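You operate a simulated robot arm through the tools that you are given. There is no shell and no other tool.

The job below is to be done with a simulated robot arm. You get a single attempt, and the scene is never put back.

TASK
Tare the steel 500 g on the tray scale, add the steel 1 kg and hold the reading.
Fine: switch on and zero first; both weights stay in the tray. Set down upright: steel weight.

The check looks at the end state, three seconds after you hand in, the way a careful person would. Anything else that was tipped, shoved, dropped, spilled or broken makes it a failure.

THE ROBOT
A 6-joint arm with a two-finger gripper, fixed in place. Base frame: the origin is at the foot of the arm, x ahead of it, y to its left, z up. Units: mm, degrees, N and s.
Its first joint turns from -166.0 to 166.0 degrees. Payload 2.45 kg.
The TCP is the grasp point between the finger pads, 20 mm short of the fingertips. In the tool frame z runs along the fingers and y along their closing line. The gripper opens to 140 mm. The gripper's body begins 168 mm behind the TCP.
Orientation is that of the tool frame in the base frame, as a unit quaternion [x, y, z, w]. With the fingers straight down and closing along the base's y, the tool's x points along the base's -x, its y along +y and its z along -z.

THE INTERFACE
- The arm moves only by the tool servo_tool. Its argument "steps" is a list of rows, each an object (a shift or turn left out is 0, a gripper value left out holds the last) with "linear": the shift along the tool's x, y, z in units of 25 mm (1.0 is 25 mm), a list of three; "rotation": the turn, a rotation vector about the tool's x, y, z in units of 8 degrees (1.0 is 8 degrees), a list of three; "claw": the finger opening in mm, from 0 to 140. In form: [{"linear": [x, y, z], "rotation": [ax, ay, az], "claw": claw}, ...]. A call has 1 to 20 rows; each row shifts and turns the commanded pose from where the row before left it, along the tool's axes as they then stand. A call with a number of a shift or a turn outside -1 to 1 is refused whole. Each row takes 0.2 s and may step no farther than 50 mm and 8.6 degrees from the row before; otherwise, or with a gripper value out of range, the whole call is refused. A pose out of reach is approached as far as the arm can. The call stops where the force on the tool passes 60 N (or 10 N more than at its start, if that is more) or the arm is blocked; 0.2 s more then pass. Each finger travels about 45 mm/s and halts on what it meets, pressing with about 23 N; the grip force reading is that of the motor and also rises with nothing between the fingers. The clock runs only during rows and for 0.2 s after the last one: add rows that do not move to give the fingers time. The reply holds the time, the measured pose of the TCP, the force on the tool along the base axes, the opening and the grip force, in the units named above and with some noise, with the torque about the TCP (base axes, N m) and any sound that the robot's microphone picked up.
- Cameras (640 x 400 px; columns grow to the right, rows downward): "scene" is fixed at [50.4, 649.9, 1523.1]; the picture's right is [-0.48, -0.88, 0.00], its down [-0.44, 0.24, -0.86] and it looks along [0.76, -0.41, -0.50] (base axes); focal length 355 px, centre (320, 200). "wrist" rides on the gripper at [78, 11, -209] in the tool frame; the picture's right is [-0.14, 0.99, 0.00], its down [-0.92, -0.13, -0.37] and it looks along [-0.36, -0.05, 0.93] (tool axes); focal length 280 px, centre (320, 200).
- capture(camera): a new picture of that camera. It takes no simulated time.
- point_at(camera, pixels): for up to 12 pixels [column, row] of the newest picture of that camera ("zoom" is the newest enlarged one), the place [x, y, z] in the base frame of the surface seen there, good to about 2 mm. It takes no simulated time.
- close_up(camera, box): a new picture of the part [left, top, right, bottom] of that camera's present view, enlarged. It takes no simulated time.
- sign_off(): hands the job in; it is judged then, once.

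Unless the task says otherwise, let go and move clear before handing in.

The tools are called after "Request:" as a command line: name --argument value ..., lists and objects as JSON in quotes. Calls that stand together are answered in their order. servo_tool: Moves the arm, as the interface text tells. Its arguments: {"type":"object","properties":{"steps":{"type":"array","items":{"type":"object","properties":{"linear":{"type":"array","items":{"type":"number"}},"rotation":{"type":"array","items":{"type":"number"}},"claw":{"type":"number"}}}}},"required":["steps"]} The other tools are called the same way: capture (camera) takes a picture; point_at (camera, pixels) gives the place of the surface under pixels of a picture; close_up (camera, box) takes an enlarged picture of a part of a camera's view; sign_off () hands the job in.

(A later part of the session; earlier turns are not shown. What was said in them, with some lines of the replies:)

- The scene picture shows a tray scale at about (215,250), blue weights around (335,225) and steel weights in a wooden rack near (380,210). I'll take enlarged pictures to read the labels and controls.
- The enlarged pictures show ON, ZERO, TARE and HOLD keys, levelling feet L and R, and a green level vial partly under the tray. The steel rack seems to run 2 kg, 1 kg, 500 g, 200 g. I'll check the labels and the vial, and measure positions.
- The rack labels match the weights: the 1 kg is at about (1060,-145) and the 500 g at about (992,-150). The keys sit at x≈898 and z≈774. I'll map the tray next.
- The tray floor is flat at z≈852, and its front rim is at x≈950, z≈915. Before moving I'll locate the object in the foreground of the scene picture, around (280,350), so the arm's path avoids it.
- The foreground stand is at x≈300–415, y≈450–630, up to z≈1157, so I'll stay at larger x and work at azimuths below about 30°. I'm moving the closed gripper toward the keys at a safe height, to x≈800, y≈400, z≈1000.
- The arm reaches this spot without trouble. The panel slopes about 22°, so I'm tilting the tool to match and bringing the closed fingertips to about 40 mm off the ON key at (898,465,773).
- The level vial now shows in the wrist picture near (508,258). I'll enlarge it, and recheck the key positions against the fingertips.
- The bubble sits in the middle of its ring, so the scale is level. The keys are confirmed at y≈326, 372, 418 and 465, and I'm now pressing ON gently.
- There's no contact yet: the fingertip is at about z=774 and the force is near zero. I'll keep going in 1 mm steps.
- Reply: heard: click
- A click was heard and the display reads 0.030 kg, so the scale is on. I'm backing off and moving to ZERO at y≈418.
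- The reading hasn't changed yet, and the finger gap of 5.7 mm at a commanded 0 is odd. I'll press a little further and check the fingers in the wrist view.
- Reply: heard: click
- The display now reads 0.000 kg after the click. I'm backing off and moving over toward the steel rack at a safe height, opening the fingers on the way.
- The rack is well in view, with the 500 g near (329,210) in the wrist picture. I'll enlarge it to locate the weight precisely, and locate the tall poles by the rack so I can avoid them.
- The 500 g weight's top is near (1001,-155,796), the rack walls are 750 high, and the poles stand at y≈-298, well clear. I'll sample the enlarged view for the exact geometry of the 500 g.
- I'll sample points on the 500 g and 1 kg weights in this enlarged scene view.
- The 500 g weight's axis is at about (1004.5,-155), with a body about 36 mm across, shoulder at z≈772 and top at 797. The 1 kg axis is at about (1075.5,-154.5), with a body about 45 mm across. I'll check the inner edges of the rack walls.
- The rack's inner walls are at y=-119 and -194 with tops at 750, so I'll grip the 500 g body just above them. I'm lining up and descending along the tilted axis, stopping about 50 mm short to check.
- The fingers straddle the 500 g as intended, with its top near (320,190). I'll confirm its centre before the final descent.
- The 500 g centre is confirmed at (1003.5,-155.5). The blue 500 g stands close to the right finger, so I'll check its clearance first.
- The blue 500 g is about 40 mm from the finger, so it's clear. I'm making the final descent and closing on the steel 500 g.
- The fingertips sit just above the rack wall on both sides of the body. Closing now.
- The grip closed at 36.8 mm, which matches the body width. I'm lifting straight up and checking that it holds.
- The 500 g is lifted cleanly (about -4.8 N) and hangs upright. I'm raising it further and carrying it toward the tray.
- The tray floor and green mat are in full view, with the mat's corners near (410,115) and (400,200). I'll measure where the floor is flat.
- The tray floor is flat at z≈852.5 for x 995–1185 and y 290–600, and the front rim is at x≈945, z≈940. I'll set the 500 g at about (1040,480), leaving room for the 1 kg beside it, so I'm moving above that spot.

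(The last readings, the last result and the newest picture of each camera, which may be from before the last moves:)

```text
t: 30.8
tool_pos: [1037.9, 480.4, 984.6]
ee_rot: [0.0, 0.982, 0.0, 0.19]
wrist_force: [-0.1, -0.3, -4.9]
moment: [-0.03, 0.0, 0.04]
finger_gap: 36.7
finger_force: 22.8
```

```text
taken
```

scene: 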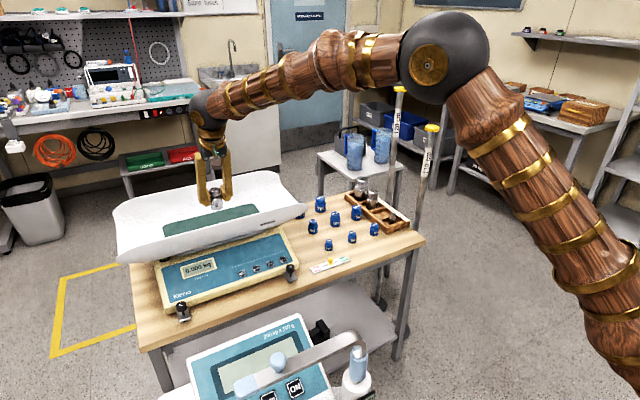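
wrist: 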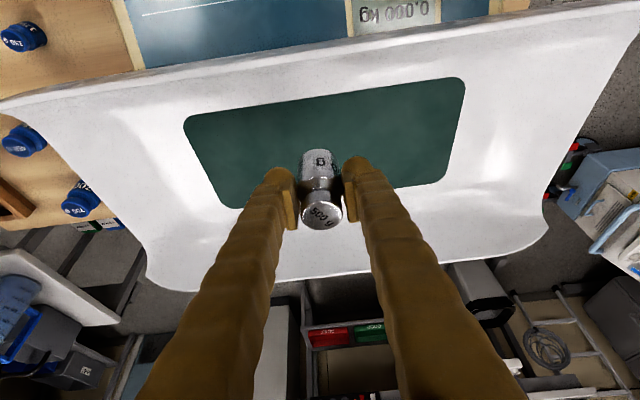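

The arm reaches here comfortably. I'm lowering most of the way, then feeling for contact in small steps.

Request:
servo_tool --steps '[{"linear": [0.3, 0, 0.742]}, {"linear": [0.3, 0, 0.742]}, {"linear": [0.3, 0, 0.742]}, {"linear": [0.3, 0, 0.742]}, {"linear": [0.045, 0, 0.111]}, {"linear": [0, 0, 0]}]'

Request:
close_up --camera "wrist" --box '[240, 100, 400, 240]'

Request:
close_up --camera "scene" --box '[150, 170, 310, 300]'

```text
t: 32.2
tool_pos: [1037.4, 479.7, 900.7]
ee_rot: [0.0, 0.982, 0.0, 0.191]
wrist_force: [0.1, -0.1, -4.7]
moment: [-0.03, 0.03, -0.04]
finger_gap: 36.6
finger_force: 22.8
```

```text
2.86 times, centred on (320, 170) of wrist
```

zoom: 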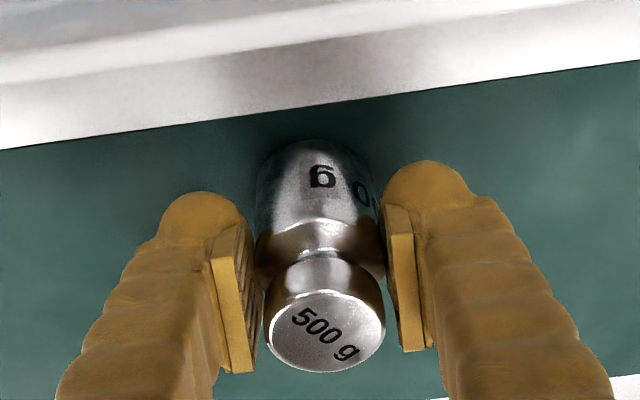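

```text
3.08 times, centred on (230, 235) of scene
```

zoom: 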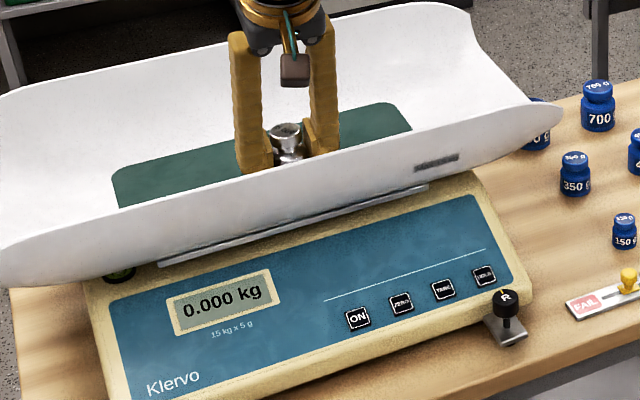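

The display still reads 0.000 and the full weight is on the gripper, so about 3–4 mm remain. I'm continuing in steps of about 1 mm.

Request:
servo_tool --steps '[{"linear": [0.015, 0, 0.037]}, {"linear": [0.015, 0, 0.037]}, {"linear": [0.015, 0, 0.037]}, {"linear": [0, 0, 0]}]'

Request:
close_up --camera "scene" --box '[150, 170, 310, 300]'

```text
t: 33.2
tool_pos: [1038.3, 481.3, 898.7]
ee_rot: [0.0, 0.982, -0.001, 0.191]
wrist_force: [0.4, -0.3, -6.0]
moment: [0.04, 0.01, -0.01]
finger_gap: 36.5
finger_force: 22.7
```

```text
3.08 times, centred on (230, 235) of scene
```

zoom: 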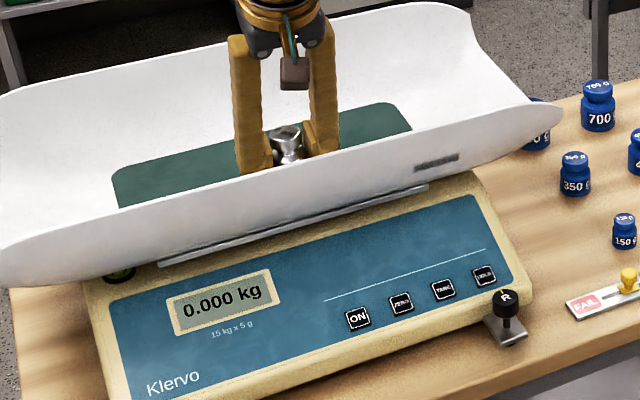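

Request:
servo_tool --steps '[{"linear": [0.015, 0, 0.037]}, {"linear": [0.015, 0, 0.037]}, {"linear": [0, 0, 0]}]'

Request:
close_up --camera "scene" --box '[150, 170, 310, 300]'

```text
t: 34.0
tool_pos: [1038.7, 480.4, 895.8]
ee_rot: [0.0, 0.982, 0.0, 0.191]
wrist_force: [-1.1, -1.7, 4.6]
moment: [-0.23, 0.0, -0.02]
finger_gap: 36.4
finger_force: 23.1
```

```text
3.08 times, centred on (230, 235) of scene
```

zoom: 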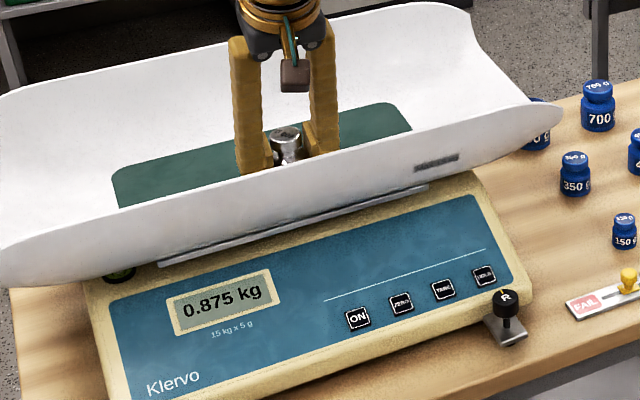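

The display reads 0.875 kg, so the weight is on the floor with a light press. I'm opening the fingers and rising straight up.

Request:
servo_tool --steps '[{"claw": 60}, {"linear": [0, 0, 0]}, {"linear": [0, 0, 0]}, {"linear": [0, 0, 0]}, {"linear": [-0.3, 0, -0.742]}, {"linear": [-0.3, 0, -0.742]}, {"linear": [-0.3, 0, -0.742]}, {"linear": [-0.3, 0, -0.742]}, {"linear": [-0.3, 0, -0.742]}, {"linear": [0, 0, 0]}]'

Request:
capture --camera "wrist"

Request:
close_up --camera "scene" --box '[150, 170, 310, 300]'

```text
t: 36.2
tool_pos: [1037.4, 479.8, 998.2]
ee_rot: [-0.001, 0.982, 0.0, 0.191]
wrist_force: [0.9, 0.1, -0.7]
moment: [-0.01, 0.01, 0.04]
finger_gap: 60.3
finger_force: 0.1
```

```text
taken
```

wrist: 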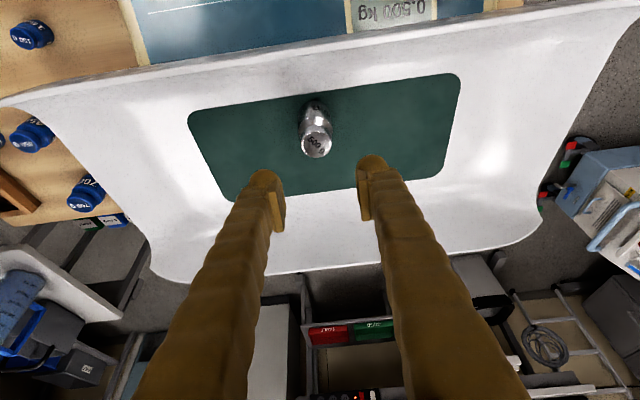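

```text
3.08 times, centred on (230, 235) of scene
```

zoom: 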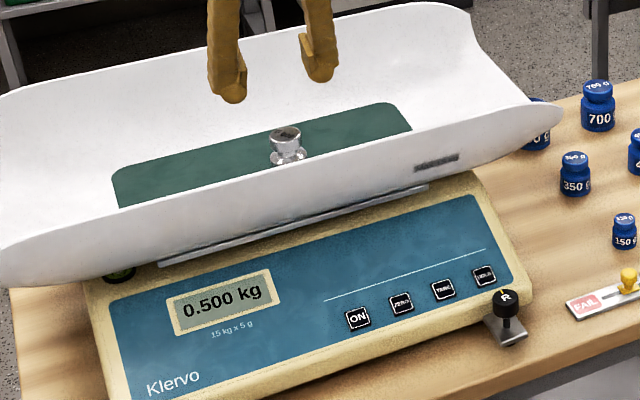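

The display shows 0.500 kg with the weight standing upright and released. Next I'm backing over the rim to a point above TARE and closing the fingers.

Request:
servo_tool --steps '[{"linear": [0.954, -0.477, -0.321]}, {"linear": [0.954, -0.477, -0.321]}, {"linear": [0.954, -0.477, -0.321]}, {"linear": [0.954, -0.477, -0.321]}, {"linear": [0.954, -0.477, -0.321]}, {"linear": [0.954, -0.477, -0.321]}, {"linear": [0.954, -0.477, -0.321]}, {"linear": [0.954, -0.477, -0.321]}, {"linear": [0.954, -0.477, -0.321], "claw": 0}, {"linear": [0, 0, 0.9]}, {"linear": [0, 0, 0.9]}, {"linear": [0, 0, 0.9]}, {"linear": [0, 0, 0.9]}, {"linear": [0, 0, 0.9]}, {"linear": [0, 0, 0.9]}, {"linear": [0, 0, 0.6]}, {"linear": [0, 0, 0]}]'

Request:
capture --camera "wrist"

```text
t: 39.8
tool_pos: [868.5, 373.6, 844.5]
ee_rot: [-0.001, 0.982, 0.0, 0.191]
wrist_force: [-0.6, 0.2, 0.3]
moment: [-0.02, 0.04, -0.04]
finger_gap: 0.2
finger_force: 23.3
```

```text
taken
```

wrist: 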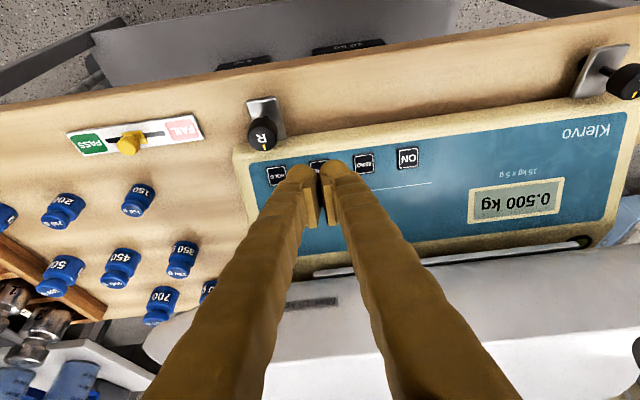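

The fingers are lined up over TARE, and the display steadily shows 0.500 kg. Pressing now.

Request:
servo_tool --steps '[{"linear": [0.03, -0.03, 0.75]}, {"linear": [0, 0, 0.75]}, {"linear": [0, 0, 0.7]}, {"linear": [0, 0, 0.04]}, {"linear": [0, 0, 0.04]}, {"linear": [0, 0, 0.04]}, {"linear": [0, 0, 0]}]'

Request:
close_up --camera "scene" --box '[150, 230, 310, 330]'

```text
t: 41.4
tool_pos: [889.1, 372.2, 789.2]
ee_rot: [0.0, 0.982, 0.0, 0.19]
wrist_force: [-1.5, -1.5, 2.8]
moment: [-0.05, -0.01, -0.04]
finger_gap: 6.0
finger_force: 29.9
heard: click
```

```text
4.00 times, centred on (230, 280) of scene
```

zoom: 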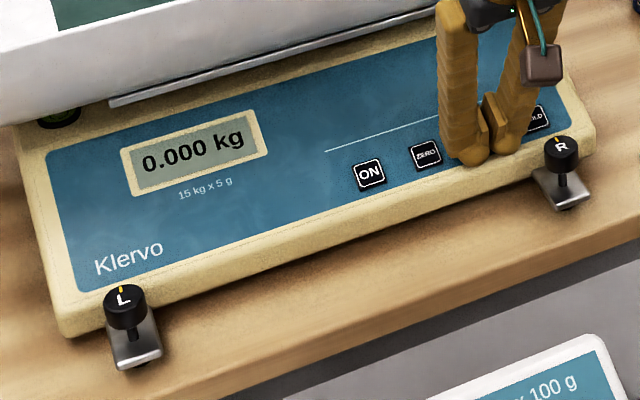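

The display reads 0.000 kg after the click, so the 500 g is tared. I'm backing off and returning to the rack for the 1 kg.

Request:
servo_tool --steps '[{"linear": [0, 0, -1]}, {"linear": [0, 0, -1]}, {"linear": [0, 0, -1]}, {"linear": [0, 0, -1]}, {"linear": [0, 0, -1]}, {"linear": [0, -1, -0.6]}, {"linear": [0, -1, -0.6]}, {"linear": [0, -1, 0], "claw": 70}, {"linear": [0, -1, 0]}, {"linear": [0, -1, 0]}, {"linear": [0, -1, 0]}, {"linear": [0, -1, 0]}, {"linear": [0, -1, 0]}, {"linear": [0, -1, 0]}, {"linear": [0, -1, 0]}, {"linear": [0, -1, 0]}, {"linear": [0, -1, 0]}, {"linear": [0, -1, 0]}, {"linear": [0, -1, 0]}, {"linear": [0, -1, 0]}]'

Request:
servo_tool --steps '[{"linear": [-0.8, -1, 0]}, {"linear": [-0.8, -1, 0]}, {"linear": [-0.8, -1, 0]}, {"linear": [-0.8, -1, 0]}, {"linear": [-0.8, -1, 0]}, {"linear": [-0.8, -1, 0]}, {"linear": [0, -0.1, 0]}, {"linear": [0, 0, 0]}]'

Request:
capture --camera "wrist"

Request:
capture --camera "scene"

```text
t: 45.6
tool_pos: [829.7, -3.7, 932.8]
ee_rot: [0.0, 0.982, 0.0, 0.191]
wrist_force: [0.3, -0.2, 0.2]
moment: [0.02, -0.03, -0.01]
finger_gap: 69.9
finger_force: 0.1
```

```text
t: 47.4
tool_pos: [940.0, -155.2, 976.4]
ee_rot: [0.0, 0.982, 0.0, 0.191]
wrist_force: [0.3, 0.3, 0.4]
moment: [0.03, -0.01, 0.01]
finger_gap: 70.0
finger_force: 0.1
```

```text
taken
```

wrist: 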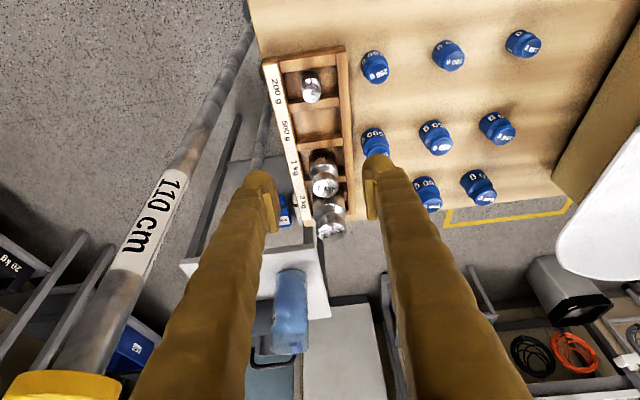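

```text
taken
```

scene: 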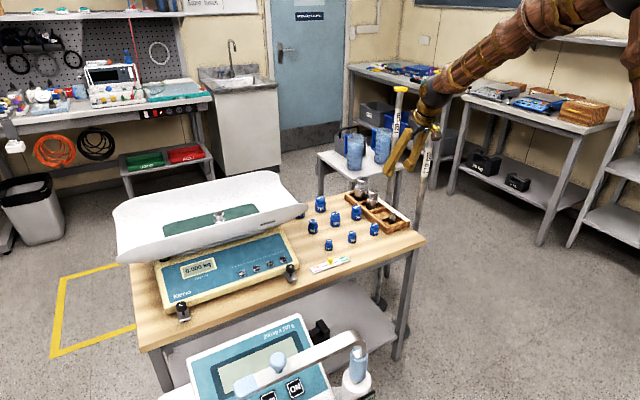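

The 1 kg's top is near (324,186) in the wrist picture. I'll confirm its centre before descending.

Request:
close_up --camera "wrist" --box '[280, 130, 376, 240]'

Request:
point_at --camera "wrist" --pixels '[[324, 186], [313, 186], [336, 185], [324, 178], [325, 195], [323, 160], [332, 230], [349, 160], [302, 160]]'

```text
3.64 times, centred on (328, 185) of wrist
```

zoom: 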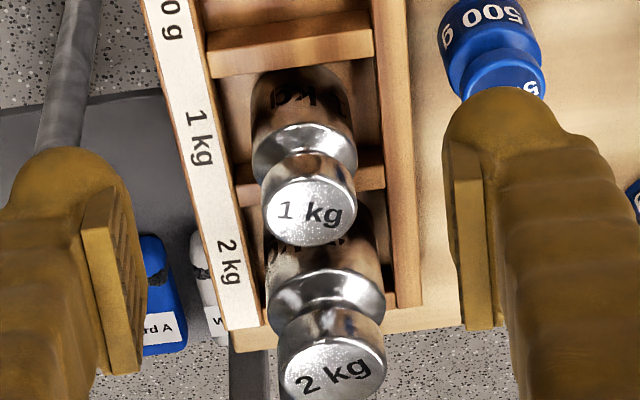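

```text
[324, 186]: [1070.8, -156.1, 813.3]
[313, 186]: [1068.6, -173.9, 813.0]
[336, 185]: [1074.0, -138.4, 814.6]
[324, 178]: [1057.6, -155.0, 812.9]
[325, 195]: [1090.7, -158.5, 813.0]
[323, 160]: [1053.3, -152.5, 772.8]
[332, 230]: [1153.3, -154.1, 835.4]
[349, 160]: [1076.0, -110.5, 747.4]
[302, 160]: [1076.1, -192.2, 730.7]
```

The 1 kg axis is at about (1074,-156). I'm lining up and descending to about 50 mm short.

Request:
servo_tool --steps '[{"linear": [-0.95, -0.03, 0], "claw": 66}, {"linear": [-0.95, 0, 0]}, {"linear": [0, 0, 0.92]}, {"linear": [0, 0, 0.92]}, {"linear": [0, 0, 0.92]}, {"linear": [0, 0, 0.92]}, {"linear": [0, 0, 0.92]}, {"linear": [0, 0, 0.92]}, {"linear": [0, 0, 0.92]}, {"linear": [0, 0, 0.92]}, {"linear": [0, 0, 0]}]'

Request:
close_up --camera "wrist" --box '[240, 120, 400, 260]'

Request:
close_up --camera "scene" --box '[340, 120, 460, 240]'

```text
t: 49.8
tool_pos: [1054.9, -155.5, 823.2]
ee_rot: [0.001, 0.982, 0.0, 0.191]
wrist_force: [-0.6, 0.3, -0.5]
moment: [0.03, -0.01, -0.03]
finger_gap: 65.9
finger_force: 0.0
```

```text
2.86 times, centred on (320, 190) of wrist
```

zoom: 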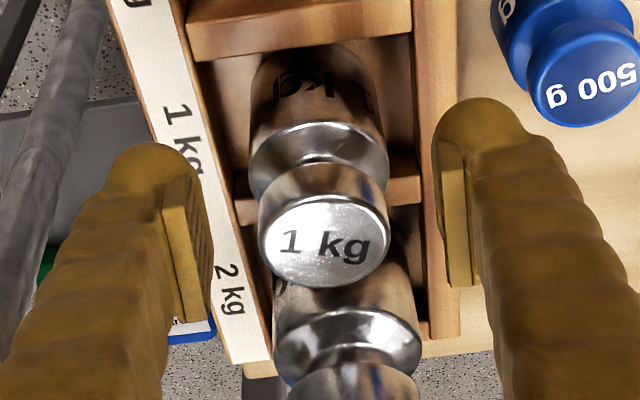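

```text
3.33 times, centred on (400, 180) of scene
```

zoom: 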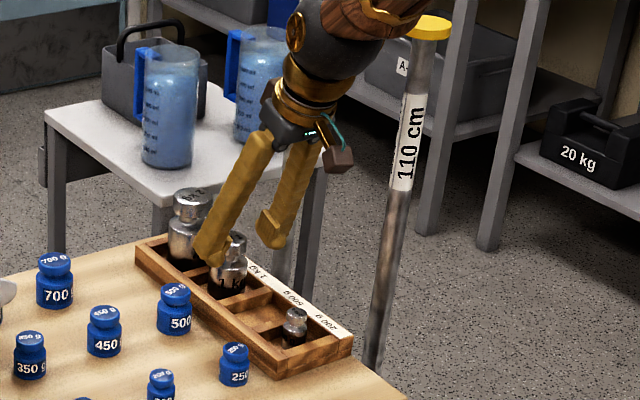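

The fingers straddle the 1 kg evenly. I'm making the last 48 mm of descent, then closing.

Request:
servo_tool --steps '[{"linear": [0.06, -0.02, 0.7]}, {"linear": [0, 0, 0.7]}, {"linear": [0, 0, 0.35]}, {"linear": [0, 0, 0.19]}, {"linear": [0, 0, 0]}, {"claw": 25}, {"linear": [0, 0, 0]}, {"linear": [0, 0, 0]}, {"linear": [0, 0, 0]}, {"linear": [0, 0, 0]}]'

Request:
close_up --camera "wrist" --box '[240, 120, 400, 260]'

Request:
close_up --camera "scene" --box '[340, 120, 460, 240]'

```text
t: 52.0
tool_pos: [1071.6, -155.7, 779.8]
ee_rot: [0.0, 0.982, 0.001, 0.191]
wrist_force: [0.9, 3.6, -0.3]
moment: [0.07, 0.01, -0.01]
finger_gap: 46.8
finger_force: 22.6
```

```text
2.86 times, centred on (320, 190) of wrist
```

zoom: 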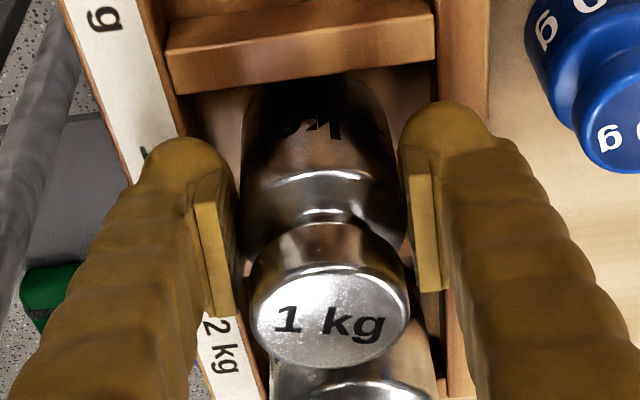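

```text
3.33 times, centred on (400, 180) of scene
```

zoom: 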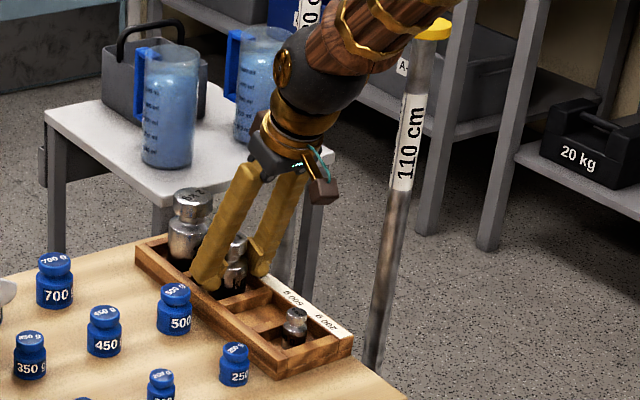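

The grip closed at 46.8 mm on the 1 kg body. I'm lifting slowly.

Request:
servo_tool --steps '[{"linear": [-0.06, 0, -0.148]}, {"linear": [-0.15, 0, -0.37]}, {"linear": [-0.19, 0, -0.46]}, {"linear": [-0.19, 0, -0.46]}, {"linear": [0, 0, 0]}]'

Request:
close_up --camera "wrist" --box '[240, 120, 400, 260]'

Request:
close_up --camera "scene" --box '[340, 120, 460, 240]'

```text
t: 53.2
tool_pos: [1071.7, -156.9, 818.2]
ee_rot: [0.0, 0.982, 0.0, 0.191]
wrist_force: [0.0, -0.3, -9.5]
moment: [-0.01, 0.08, -0.01]
finger_gap: 46.9
finger_force: 23.5
```

```text
2.86 times, centred on (320, 190) of wrist
```

zoom: 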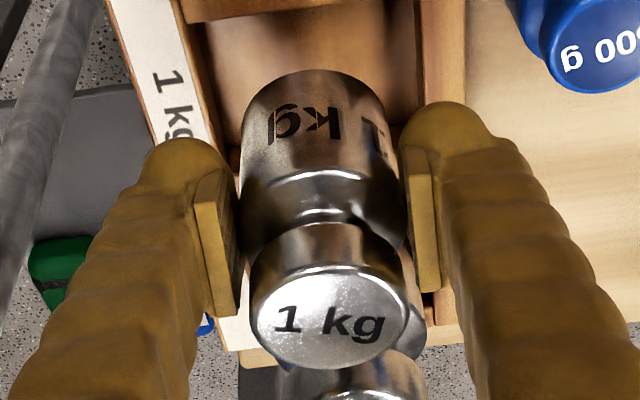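

```text
3.33 times, centred on (400, 180) of scene
```

zoom: 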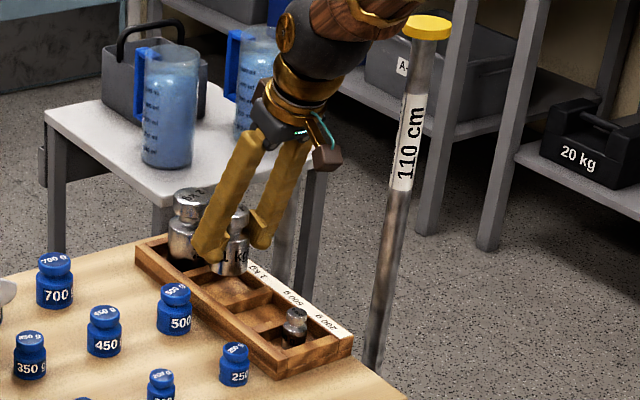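

The 1 kg is held firmly (-9.5 N, gap unchanged). I'm raising it above rim height and carrying it to the tray.

Request:
servo_tool --steps '[{"linear": [-0.341, 0, -0.844]}, {"linear": [-0.341, 0, -0.844]}, {"linear": [-0.341, 0.3, -0.844]}, {"linear": [-0.341, 0.6, -0.844]}, {"linear": [-0.341, 0.9, -0.844]}, {"linear": [-0.341, 0.9, -0.844]}, {"linear": [-0.341, 0.9, -0.844]}, {"linear": [-0.341, 0.9, -0.844]}, {"linear": [0.3, 0.9, -0.12]}, {"linear": [0.3, 0.9, -0.12]}, {"linear": [0.3, 0.9, -0.12]}, {"linear": [0.3, 0.9, -0.12]}, {"linear": [0, 0.9, 0]}, {"linear": [0, 0.9, 0]}, {"linear": [0, 0.9, 0]}, {"linear": [0, 0.9, 0]}, {"linear": [0, 0, 0]}]'

Request:
capture --camera "wrist"

```text
t: 56.8
tool_pos: [1037.8, 136.1, 1000.1]
ee_rot: [0.0, 0.982, -0.001, 0.19]
wrist_force: [0.0, 0.4, -10.7]
moment: [0.01, 0.05, -0.01]
finger_gap: 47.0
finger_force: 23.0
```

```text
taken
```

wrist: 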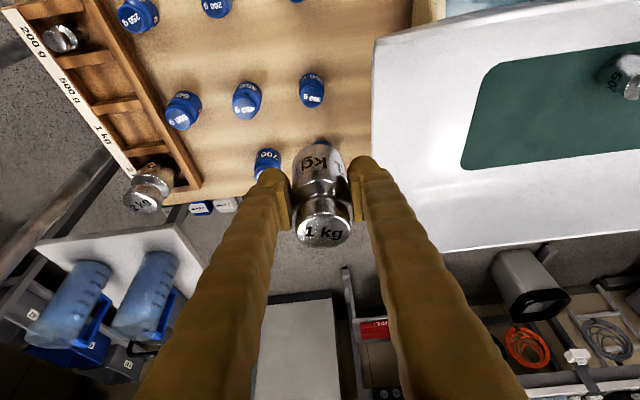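

The 1 kg is still upright and secure, and the 500 g shows in the tray near (630,75). I'm continuing to y≈376 above the mat.

Request:
servo_tool --steps '[{"linear": [0, 0.873, 0]}, {"linear": [0, 0.873, 0]}, {"linear": [0, 0.873, 0]}, {"linear": [0, 0.873, 0]}, {"linear": [0, 0.873, 0]}, {"linear": [0, 0.873, 0]}, {"linear": [0, 0.873, 0]}, {"linear": [0, 0.873, 0]}, {"linear": [0, 0.873, 0]}, {"linear": [0, 0.873, 0]}, {"linear": [0, 0.873, 0]}, {"linear": [0, 0, 0]}]'

Request:
capture --camera "wrist"

Request:
close_up --camera "scene" --box '[150, 170, 310, 300]'

```text
t: 59.4
tool_pos: [1038.7, 376.9, 1000.7]
ee_rot: [0.001, 0.982, -0.001, 0.191]
wrist_force: [0.0, -0.3, -9.8]
moment: [0.02, 0.08, -0.01]
finger_gap: 46.6
finger_force: 23.1
```

```text
taken
```

wrist: 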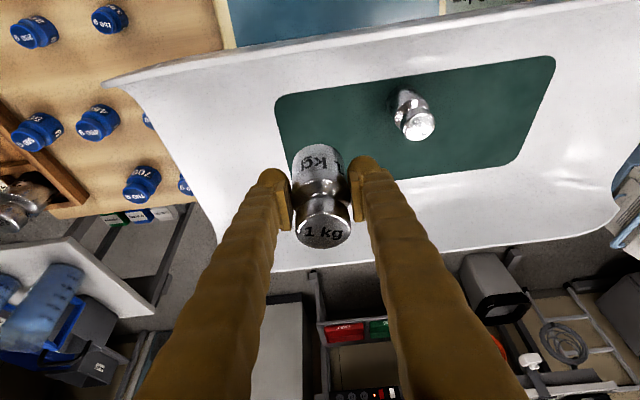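

```text
3.08 times, centred on (230, 235) of scene
```

zoom: 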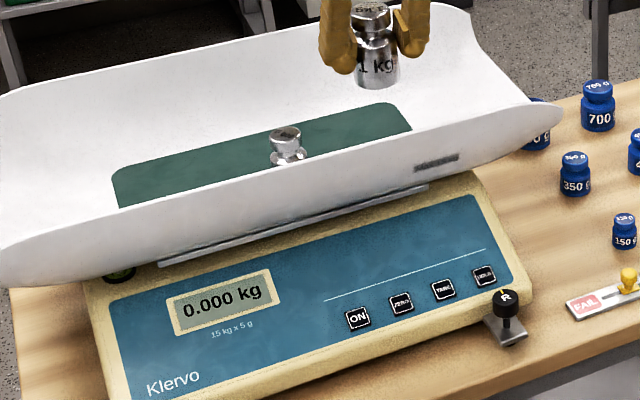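

The 1 kg is above its spot with the 500 g well clear beside it. I'm lowering to just above the floor.

Request:
servo_tool --steps '[{"linear": [0.288, 0, 0.712]}, {"linear": [0.288, 0, 0.712]}, {"linear": [0.288, 0, 0.712]}, {"linear": [0.288, 0, 0.712]}, {"linear": [0.25, 0, 0.618]}, {"linear": [0, 0, 0]}]'

Request:
servo_tool --steps '[{"linear": [0.015, 0, 0.037]}, {"linear": [0.015, 0, 0.037]}, {"linear": [0, 0, 0]}]'

Request:
close_up --camera "scene" --box '[150, 170, 310, 300]'

```text
t: 60.8
tool_pos: [1041.3, 377.6, 905.6]
ee_rot: [0.001, 0.982, 0.0, 0.191]
wrist_force: [0.5, 0.3, -10.0]
moment: [0.01, 0.04, 0.0]
finger_gap: 46.9
finger_force: 22.7
```

```text
t: 61.6
tool_pos: [1040.0, 376.3, 904.7]
ee_rot: [0.0, 0.982, -0.001, 0.191]
wrist_force: [-0.9, -0.1, -9.1]
moment: [-0.02, 0.06, -0.02]
finger_gap: 46.6
finger_force: 23.0
```

```text
3.08 times, centred on (230, 235) of scene
```

zoom: 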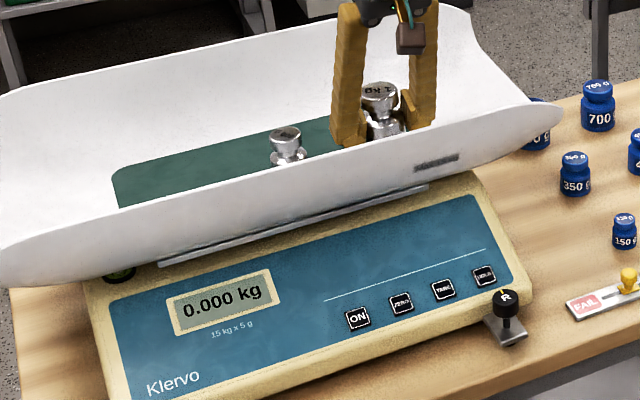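

There's still no load on the tray. I'm continuing down in steps of about 1 mm.

Request:
servo_tool --steps '[{"linear": [0.015, 0, 0.037]}, {"linear": [0.015, 0, 0.037]}, {"linear": [0.015, 0, 0.037]}, {"linear": [0, 0, 0]}]'

Request:
close_up --camera "scene" --box '[150, 170, 310, 300]'

```text
t: 62.6
tool_pos: [1039.3, 376.5, 902.1]
ee_rot: [-0.001, 0.982, 0.001, 0.191]
wrist_force: [-0.9, 0.5, -10.3]
moment: [-0.01, 0.04, 0.01]
finger_gap: 46.9
finger_force: 23.1
```

```text
3.08 times, centred on (230, 235) of scene
```

zoom: 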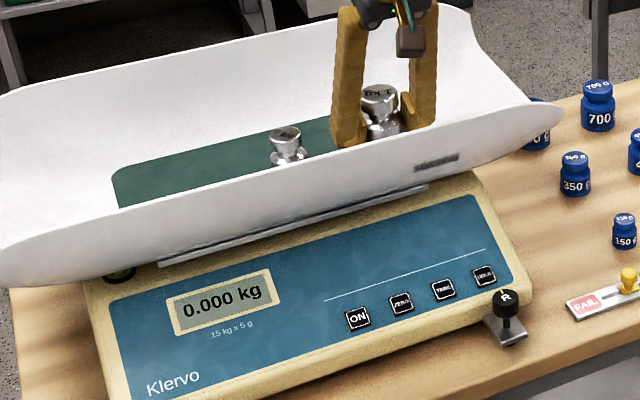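

Request:
servo_tool --steps '[{"linear": [0.015, 0, 0.037]}, {"linear": [0.015, 0, 0.037]}, {"linear": [0.015, 0, 0.037]}, {"linear": [0, 0, 0]}]'

Request:
close_up --camera "scene" --box '[150, 170, 310, 300]'

```text
t: 63.6
tool_pos: [1041.5, 376.6, 899.7]
ee_rot: [0.0, 0.981, 0.0, 0.192]
wrist_force: [-2.7, -1.3, 5.8]
moment: [0.29, 0.13, 0.01]
finger_gap: 46.5
finger_force: 23.0
```

```text
3.08 times, centred on (230, 235) of scene
```

zoom: 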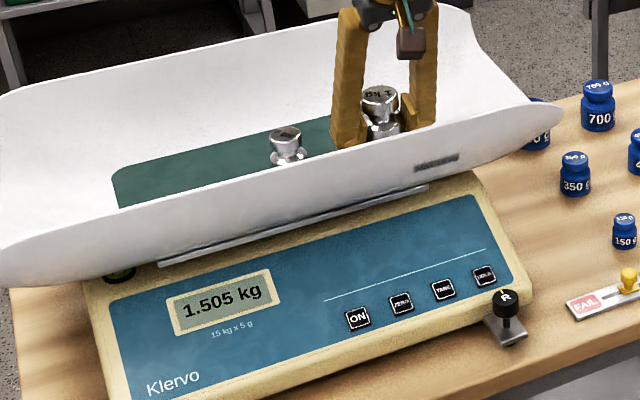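

The weight is seated: the display reads 1.505 kg, including a light press from the arm. I'm opening and rising.

Request:
servo_tool --steps '[{"claw": 66}, {"linear": [0, 0, 0]}, {"linear": [0, 0, 0]}, {"linear": [0, 0, 0]}, {"linear": [-0.3, 0, -0.742]}, {"linear": [-0.3, 0, -0.742]}, {"linear": [-0.3, 0, -0.742]}, {"linear": [-0.3, 0, -0.742]}, {"linear": [-0.3, 0, -0.742]}, {"linear": [0, 0, 0]}]'

Request:
capture --camera "wrist"

Request:
close_up --camera "scene" --box '[150, 170, 310, 300]'

```text
t: 65.8
tool_pos: [1040.2, 375.6, 1000.2]
ee_rot: [0.001, 0.981, 0.0, 0.192]
wrist_force: [-0.5, 0.1, 0.4]
moment: [0.0, -0.01, 0.01]
finger_gap: 65.8
finger_force: 0.1
```

```text
taken
```

wrist: 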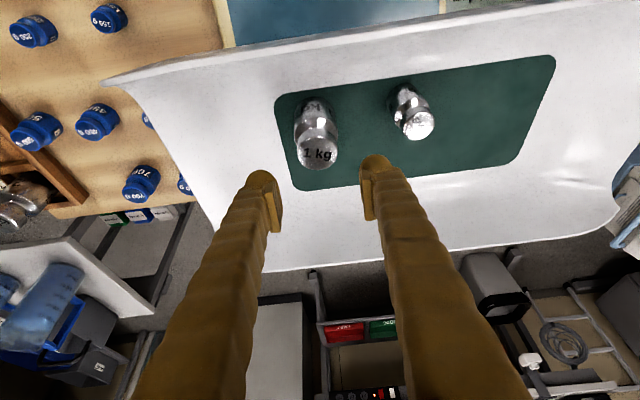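

```text
3.08 times, centred on (230, 235) of scene
```

zoom: 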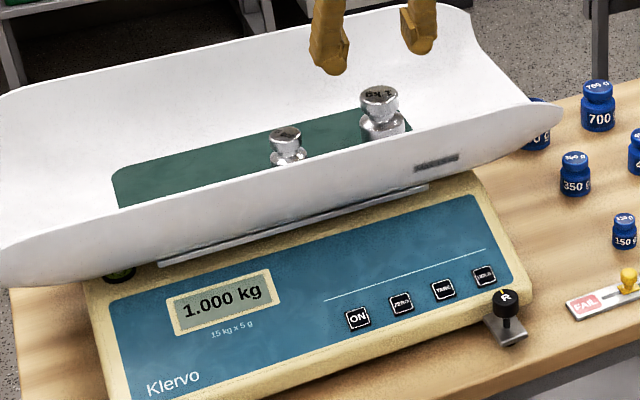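

The display reads exactly 1.000 kg with both weights upright. I'm backing over the rim to a point above HOLD and closing the fingers.

Request:
servo_tool --steps '[{"linear": [0.973, -0.219, -0.319]}, {"linear": [0.973, -0.219, -0.319]}, {"linear": [0.973, -0.219, -0.319]}, {"linear": [0.973, -0.219, -0.319]}, {"linear": [0.973, -0.219, -0.319]}, {"linear": [0.973, -0.219, -0.319]}, {"linear": [0.973, -0.219, -0.319]}, {"linear": [0.973, -0.219, -0.319]}, {"linear": [0.973, -0.219, -0.319], "claw": 0}, {"linear": [0, 0, 0.9]}, {"linear": [0, 0, 0.9]}, {"linear": [0, 0, 0.9]}, {"linear": [0, 0, 0.9]}, {"linear": [0, 0, 0.9]}, {"linear": [0, 0, 0.9]}, {"linear": [0, 0, 0.6]}, {"linear": [0, 0, 0]}]'

Request:
capture --camera "wrist"

Request:
close_up --camera "scene" --box '[150, 230, 310, 330]'

```text
t: 69.4
tool_pos: [868.5, 329.1, 844.4]
ee_rot: [-0.001, 0.981, 0.0, 0.192]
wrist_force: [0.0, 0.4, 0.7]
moment: [-0.01, 0.03, -0.02]
finger_gap: 0.2
finger_force: 22.9
```

```text
taken
```

wrist: 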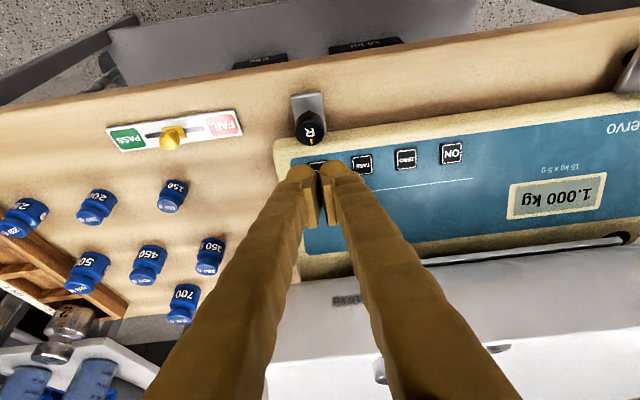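

```text
4.00 times, centred on (230, 280) of scene
```

zoom: 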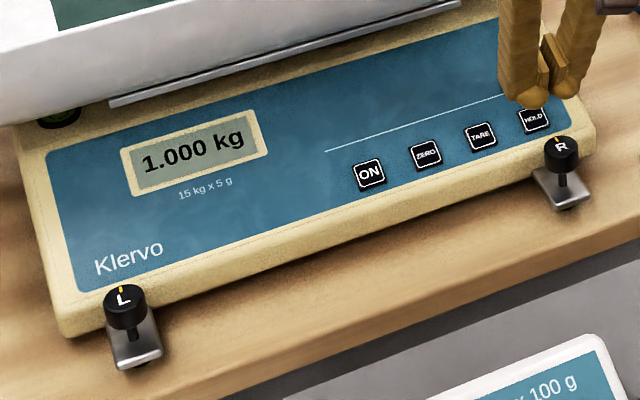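

The fingers are over HOLD, about 2 mm to the left of centre, and the reading is steady at 1.000 kg. I'm correcting and pressing once.

Request:
servo_tool --steps '[{"linear": [0.0, -0.09, 0.75]}, {"linear": [0, 0, 0.75]}, {"linear": [0, 0, 0.7]}, {"linear": [0, 0, 0.04]}, {"linear": [0, 0, 0.04]}, {"linear": [0, 0, 0.04]}, {"linear": [0, 0, 0]}]'

Request:
close_up --camera "scene" --box '[150, 230, 310, 330]'

```text
t: 71.0
tool_pos: [888.2, 324.5, 790.4]
ee_rot: [0.0, 0.981, 0.0, 0.191]
wrist_force: [-0.2, 0.1, -0.1]
moment: [-0.02, 0.0, -0.02]
finger_gap: 6.1
finger_force: 29.4
```

```text
4.00 times, centred on (230, 280) of scene
```

zoom: 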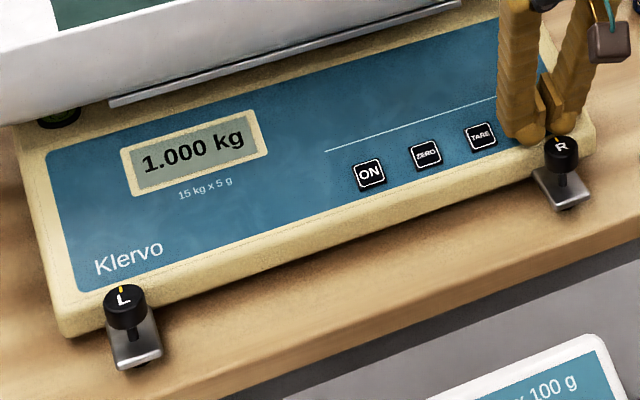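

No click yet and there's almost no force. I'm pressing 1–2 mm further.

Request:
servo_tool --steps '[{"linear": [0, 0, 0.04]}, {"linear": [0, 0, 0]}]'

Request:
close_up --camera "scene" --box '[150, 230, 310, 330]'

```text
t: 71.6
tool_pos: [889.1, 324.4, 789.1]
ee_rot: [0.0, 0.981, 0.0, 0.192]
wrist_force: [0.0, 0.5, 1.8]
moment: [0.0, 0.0, -0.01]
finger_gap: 6.0
finger_force: 29.6
heard: click
```

```text
4.00 times, centred on (230, 280) of scene
```

zoom: 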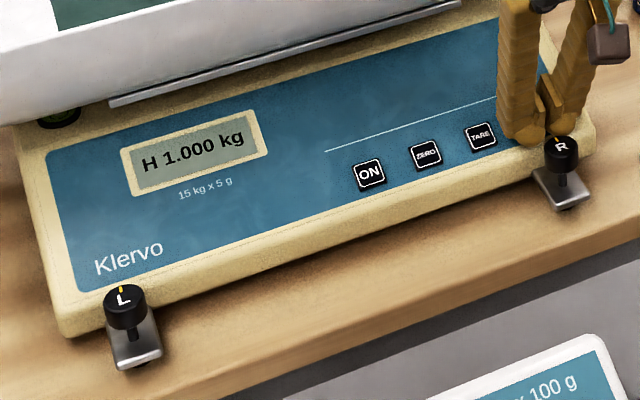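

The click came and the display shows "H 1.000 kg", so the reading is held. I'm retreating along the tool axis to move clear.

Request:
servo_tool --steps '[{"linear": [0, 0, -0.6]}, {"linear": [0, 0, -1]}, {"linear": [0, 0, -1]}, {"linear": [0, 0, -1]}, {"linear": [0, 0, -1]}, {"linear": [0, 0, -1]}, {"linear": [0, 0, -1]}, {"linear": [0, 0, -1]}, {"linear": [0, 0, -1]}, {"linear": [0.5, -0.5, -1]}, {"linear": [0.5, -0.5, -1]}, {"linear": [0, 0, 0]}, {"linear": [0, 0, 0]}]'

Request:
capture --camera "scene"

Request:
close_up --camera "scene" --box '[110, 160, 420, 330]'

Request:
close_up --camera "scene" --box '[150, 170, 310, 300]'

Request:
capture --camera "wrist"

```text
t: 74.4
tool_pos: [766.0, 298.3, 1026.6]
ee_rot: [0.0, 0.981, -0.001, 0.192]
wrist_force: [-0.1, -0.1, -0.3]
moment: [0.01, 0.01, 0.0]
finger_gap: 0.1
finger_force: 29.1
```

```text
taken
```

scene: 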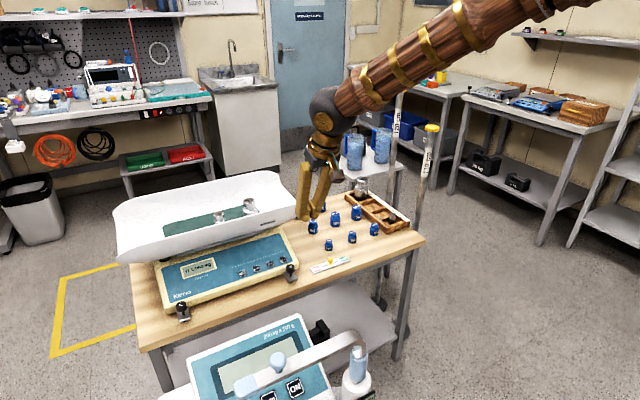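

```text
2.06 times, centred on (265, 245) of scene
```

zoom: 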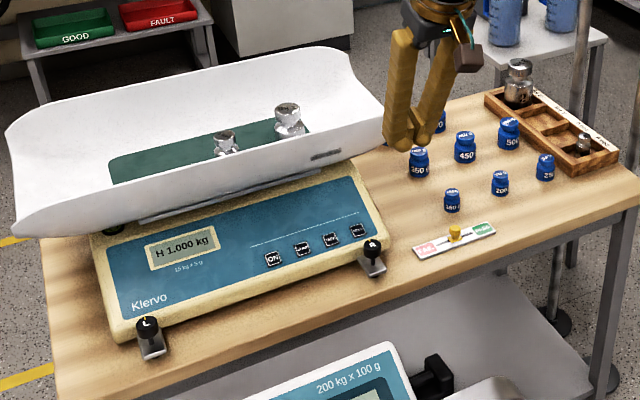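

```text
3.08 times, centred on (230, 235) of scene
```

zoom: 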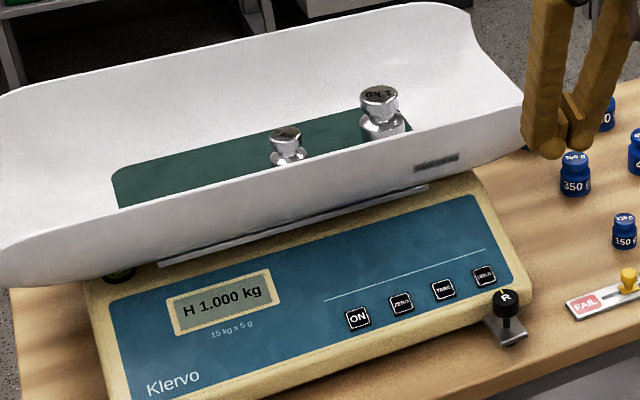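

```text
taken
```

wrist: 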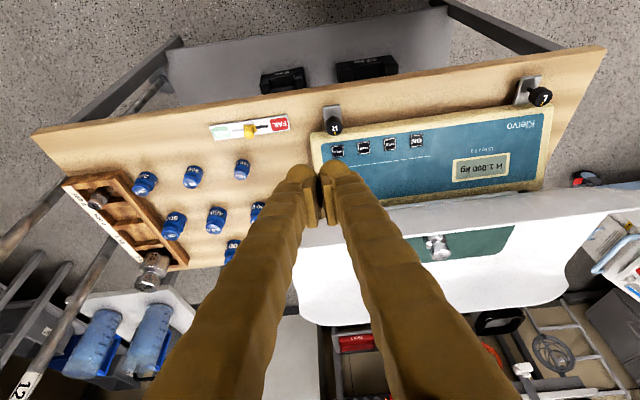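

The display holds "H 1.000 kg" (around (200,268) in the scene). Both steel weights stand upright in the tray, every other item is where it was, and the arm is clear, so I'm handing in.

Request:
sign_off

```text
The job is handed in.
```

The scale is holding a reading of "H 1.000 kg", with the steel 500 g and the steel 1 kg both standing upright in the tray.

- **Switch on and zero:** the scale came on at 0.030 kg with an empty tray, and ZERO brought it to 0.000 kg. The level bubble was centred, so I left the feet alone.
- **Tare:** the 500 g read 0.500 kg in the tray, and TARE took it back to 0.000 kg.
- **Hold:** adding the 1 kg read 1.000 kg, and one press of HOLD locked it.

The last pictures showed nothing else tipped or moved. The gripper was empty and clear of the bench when I handed in.
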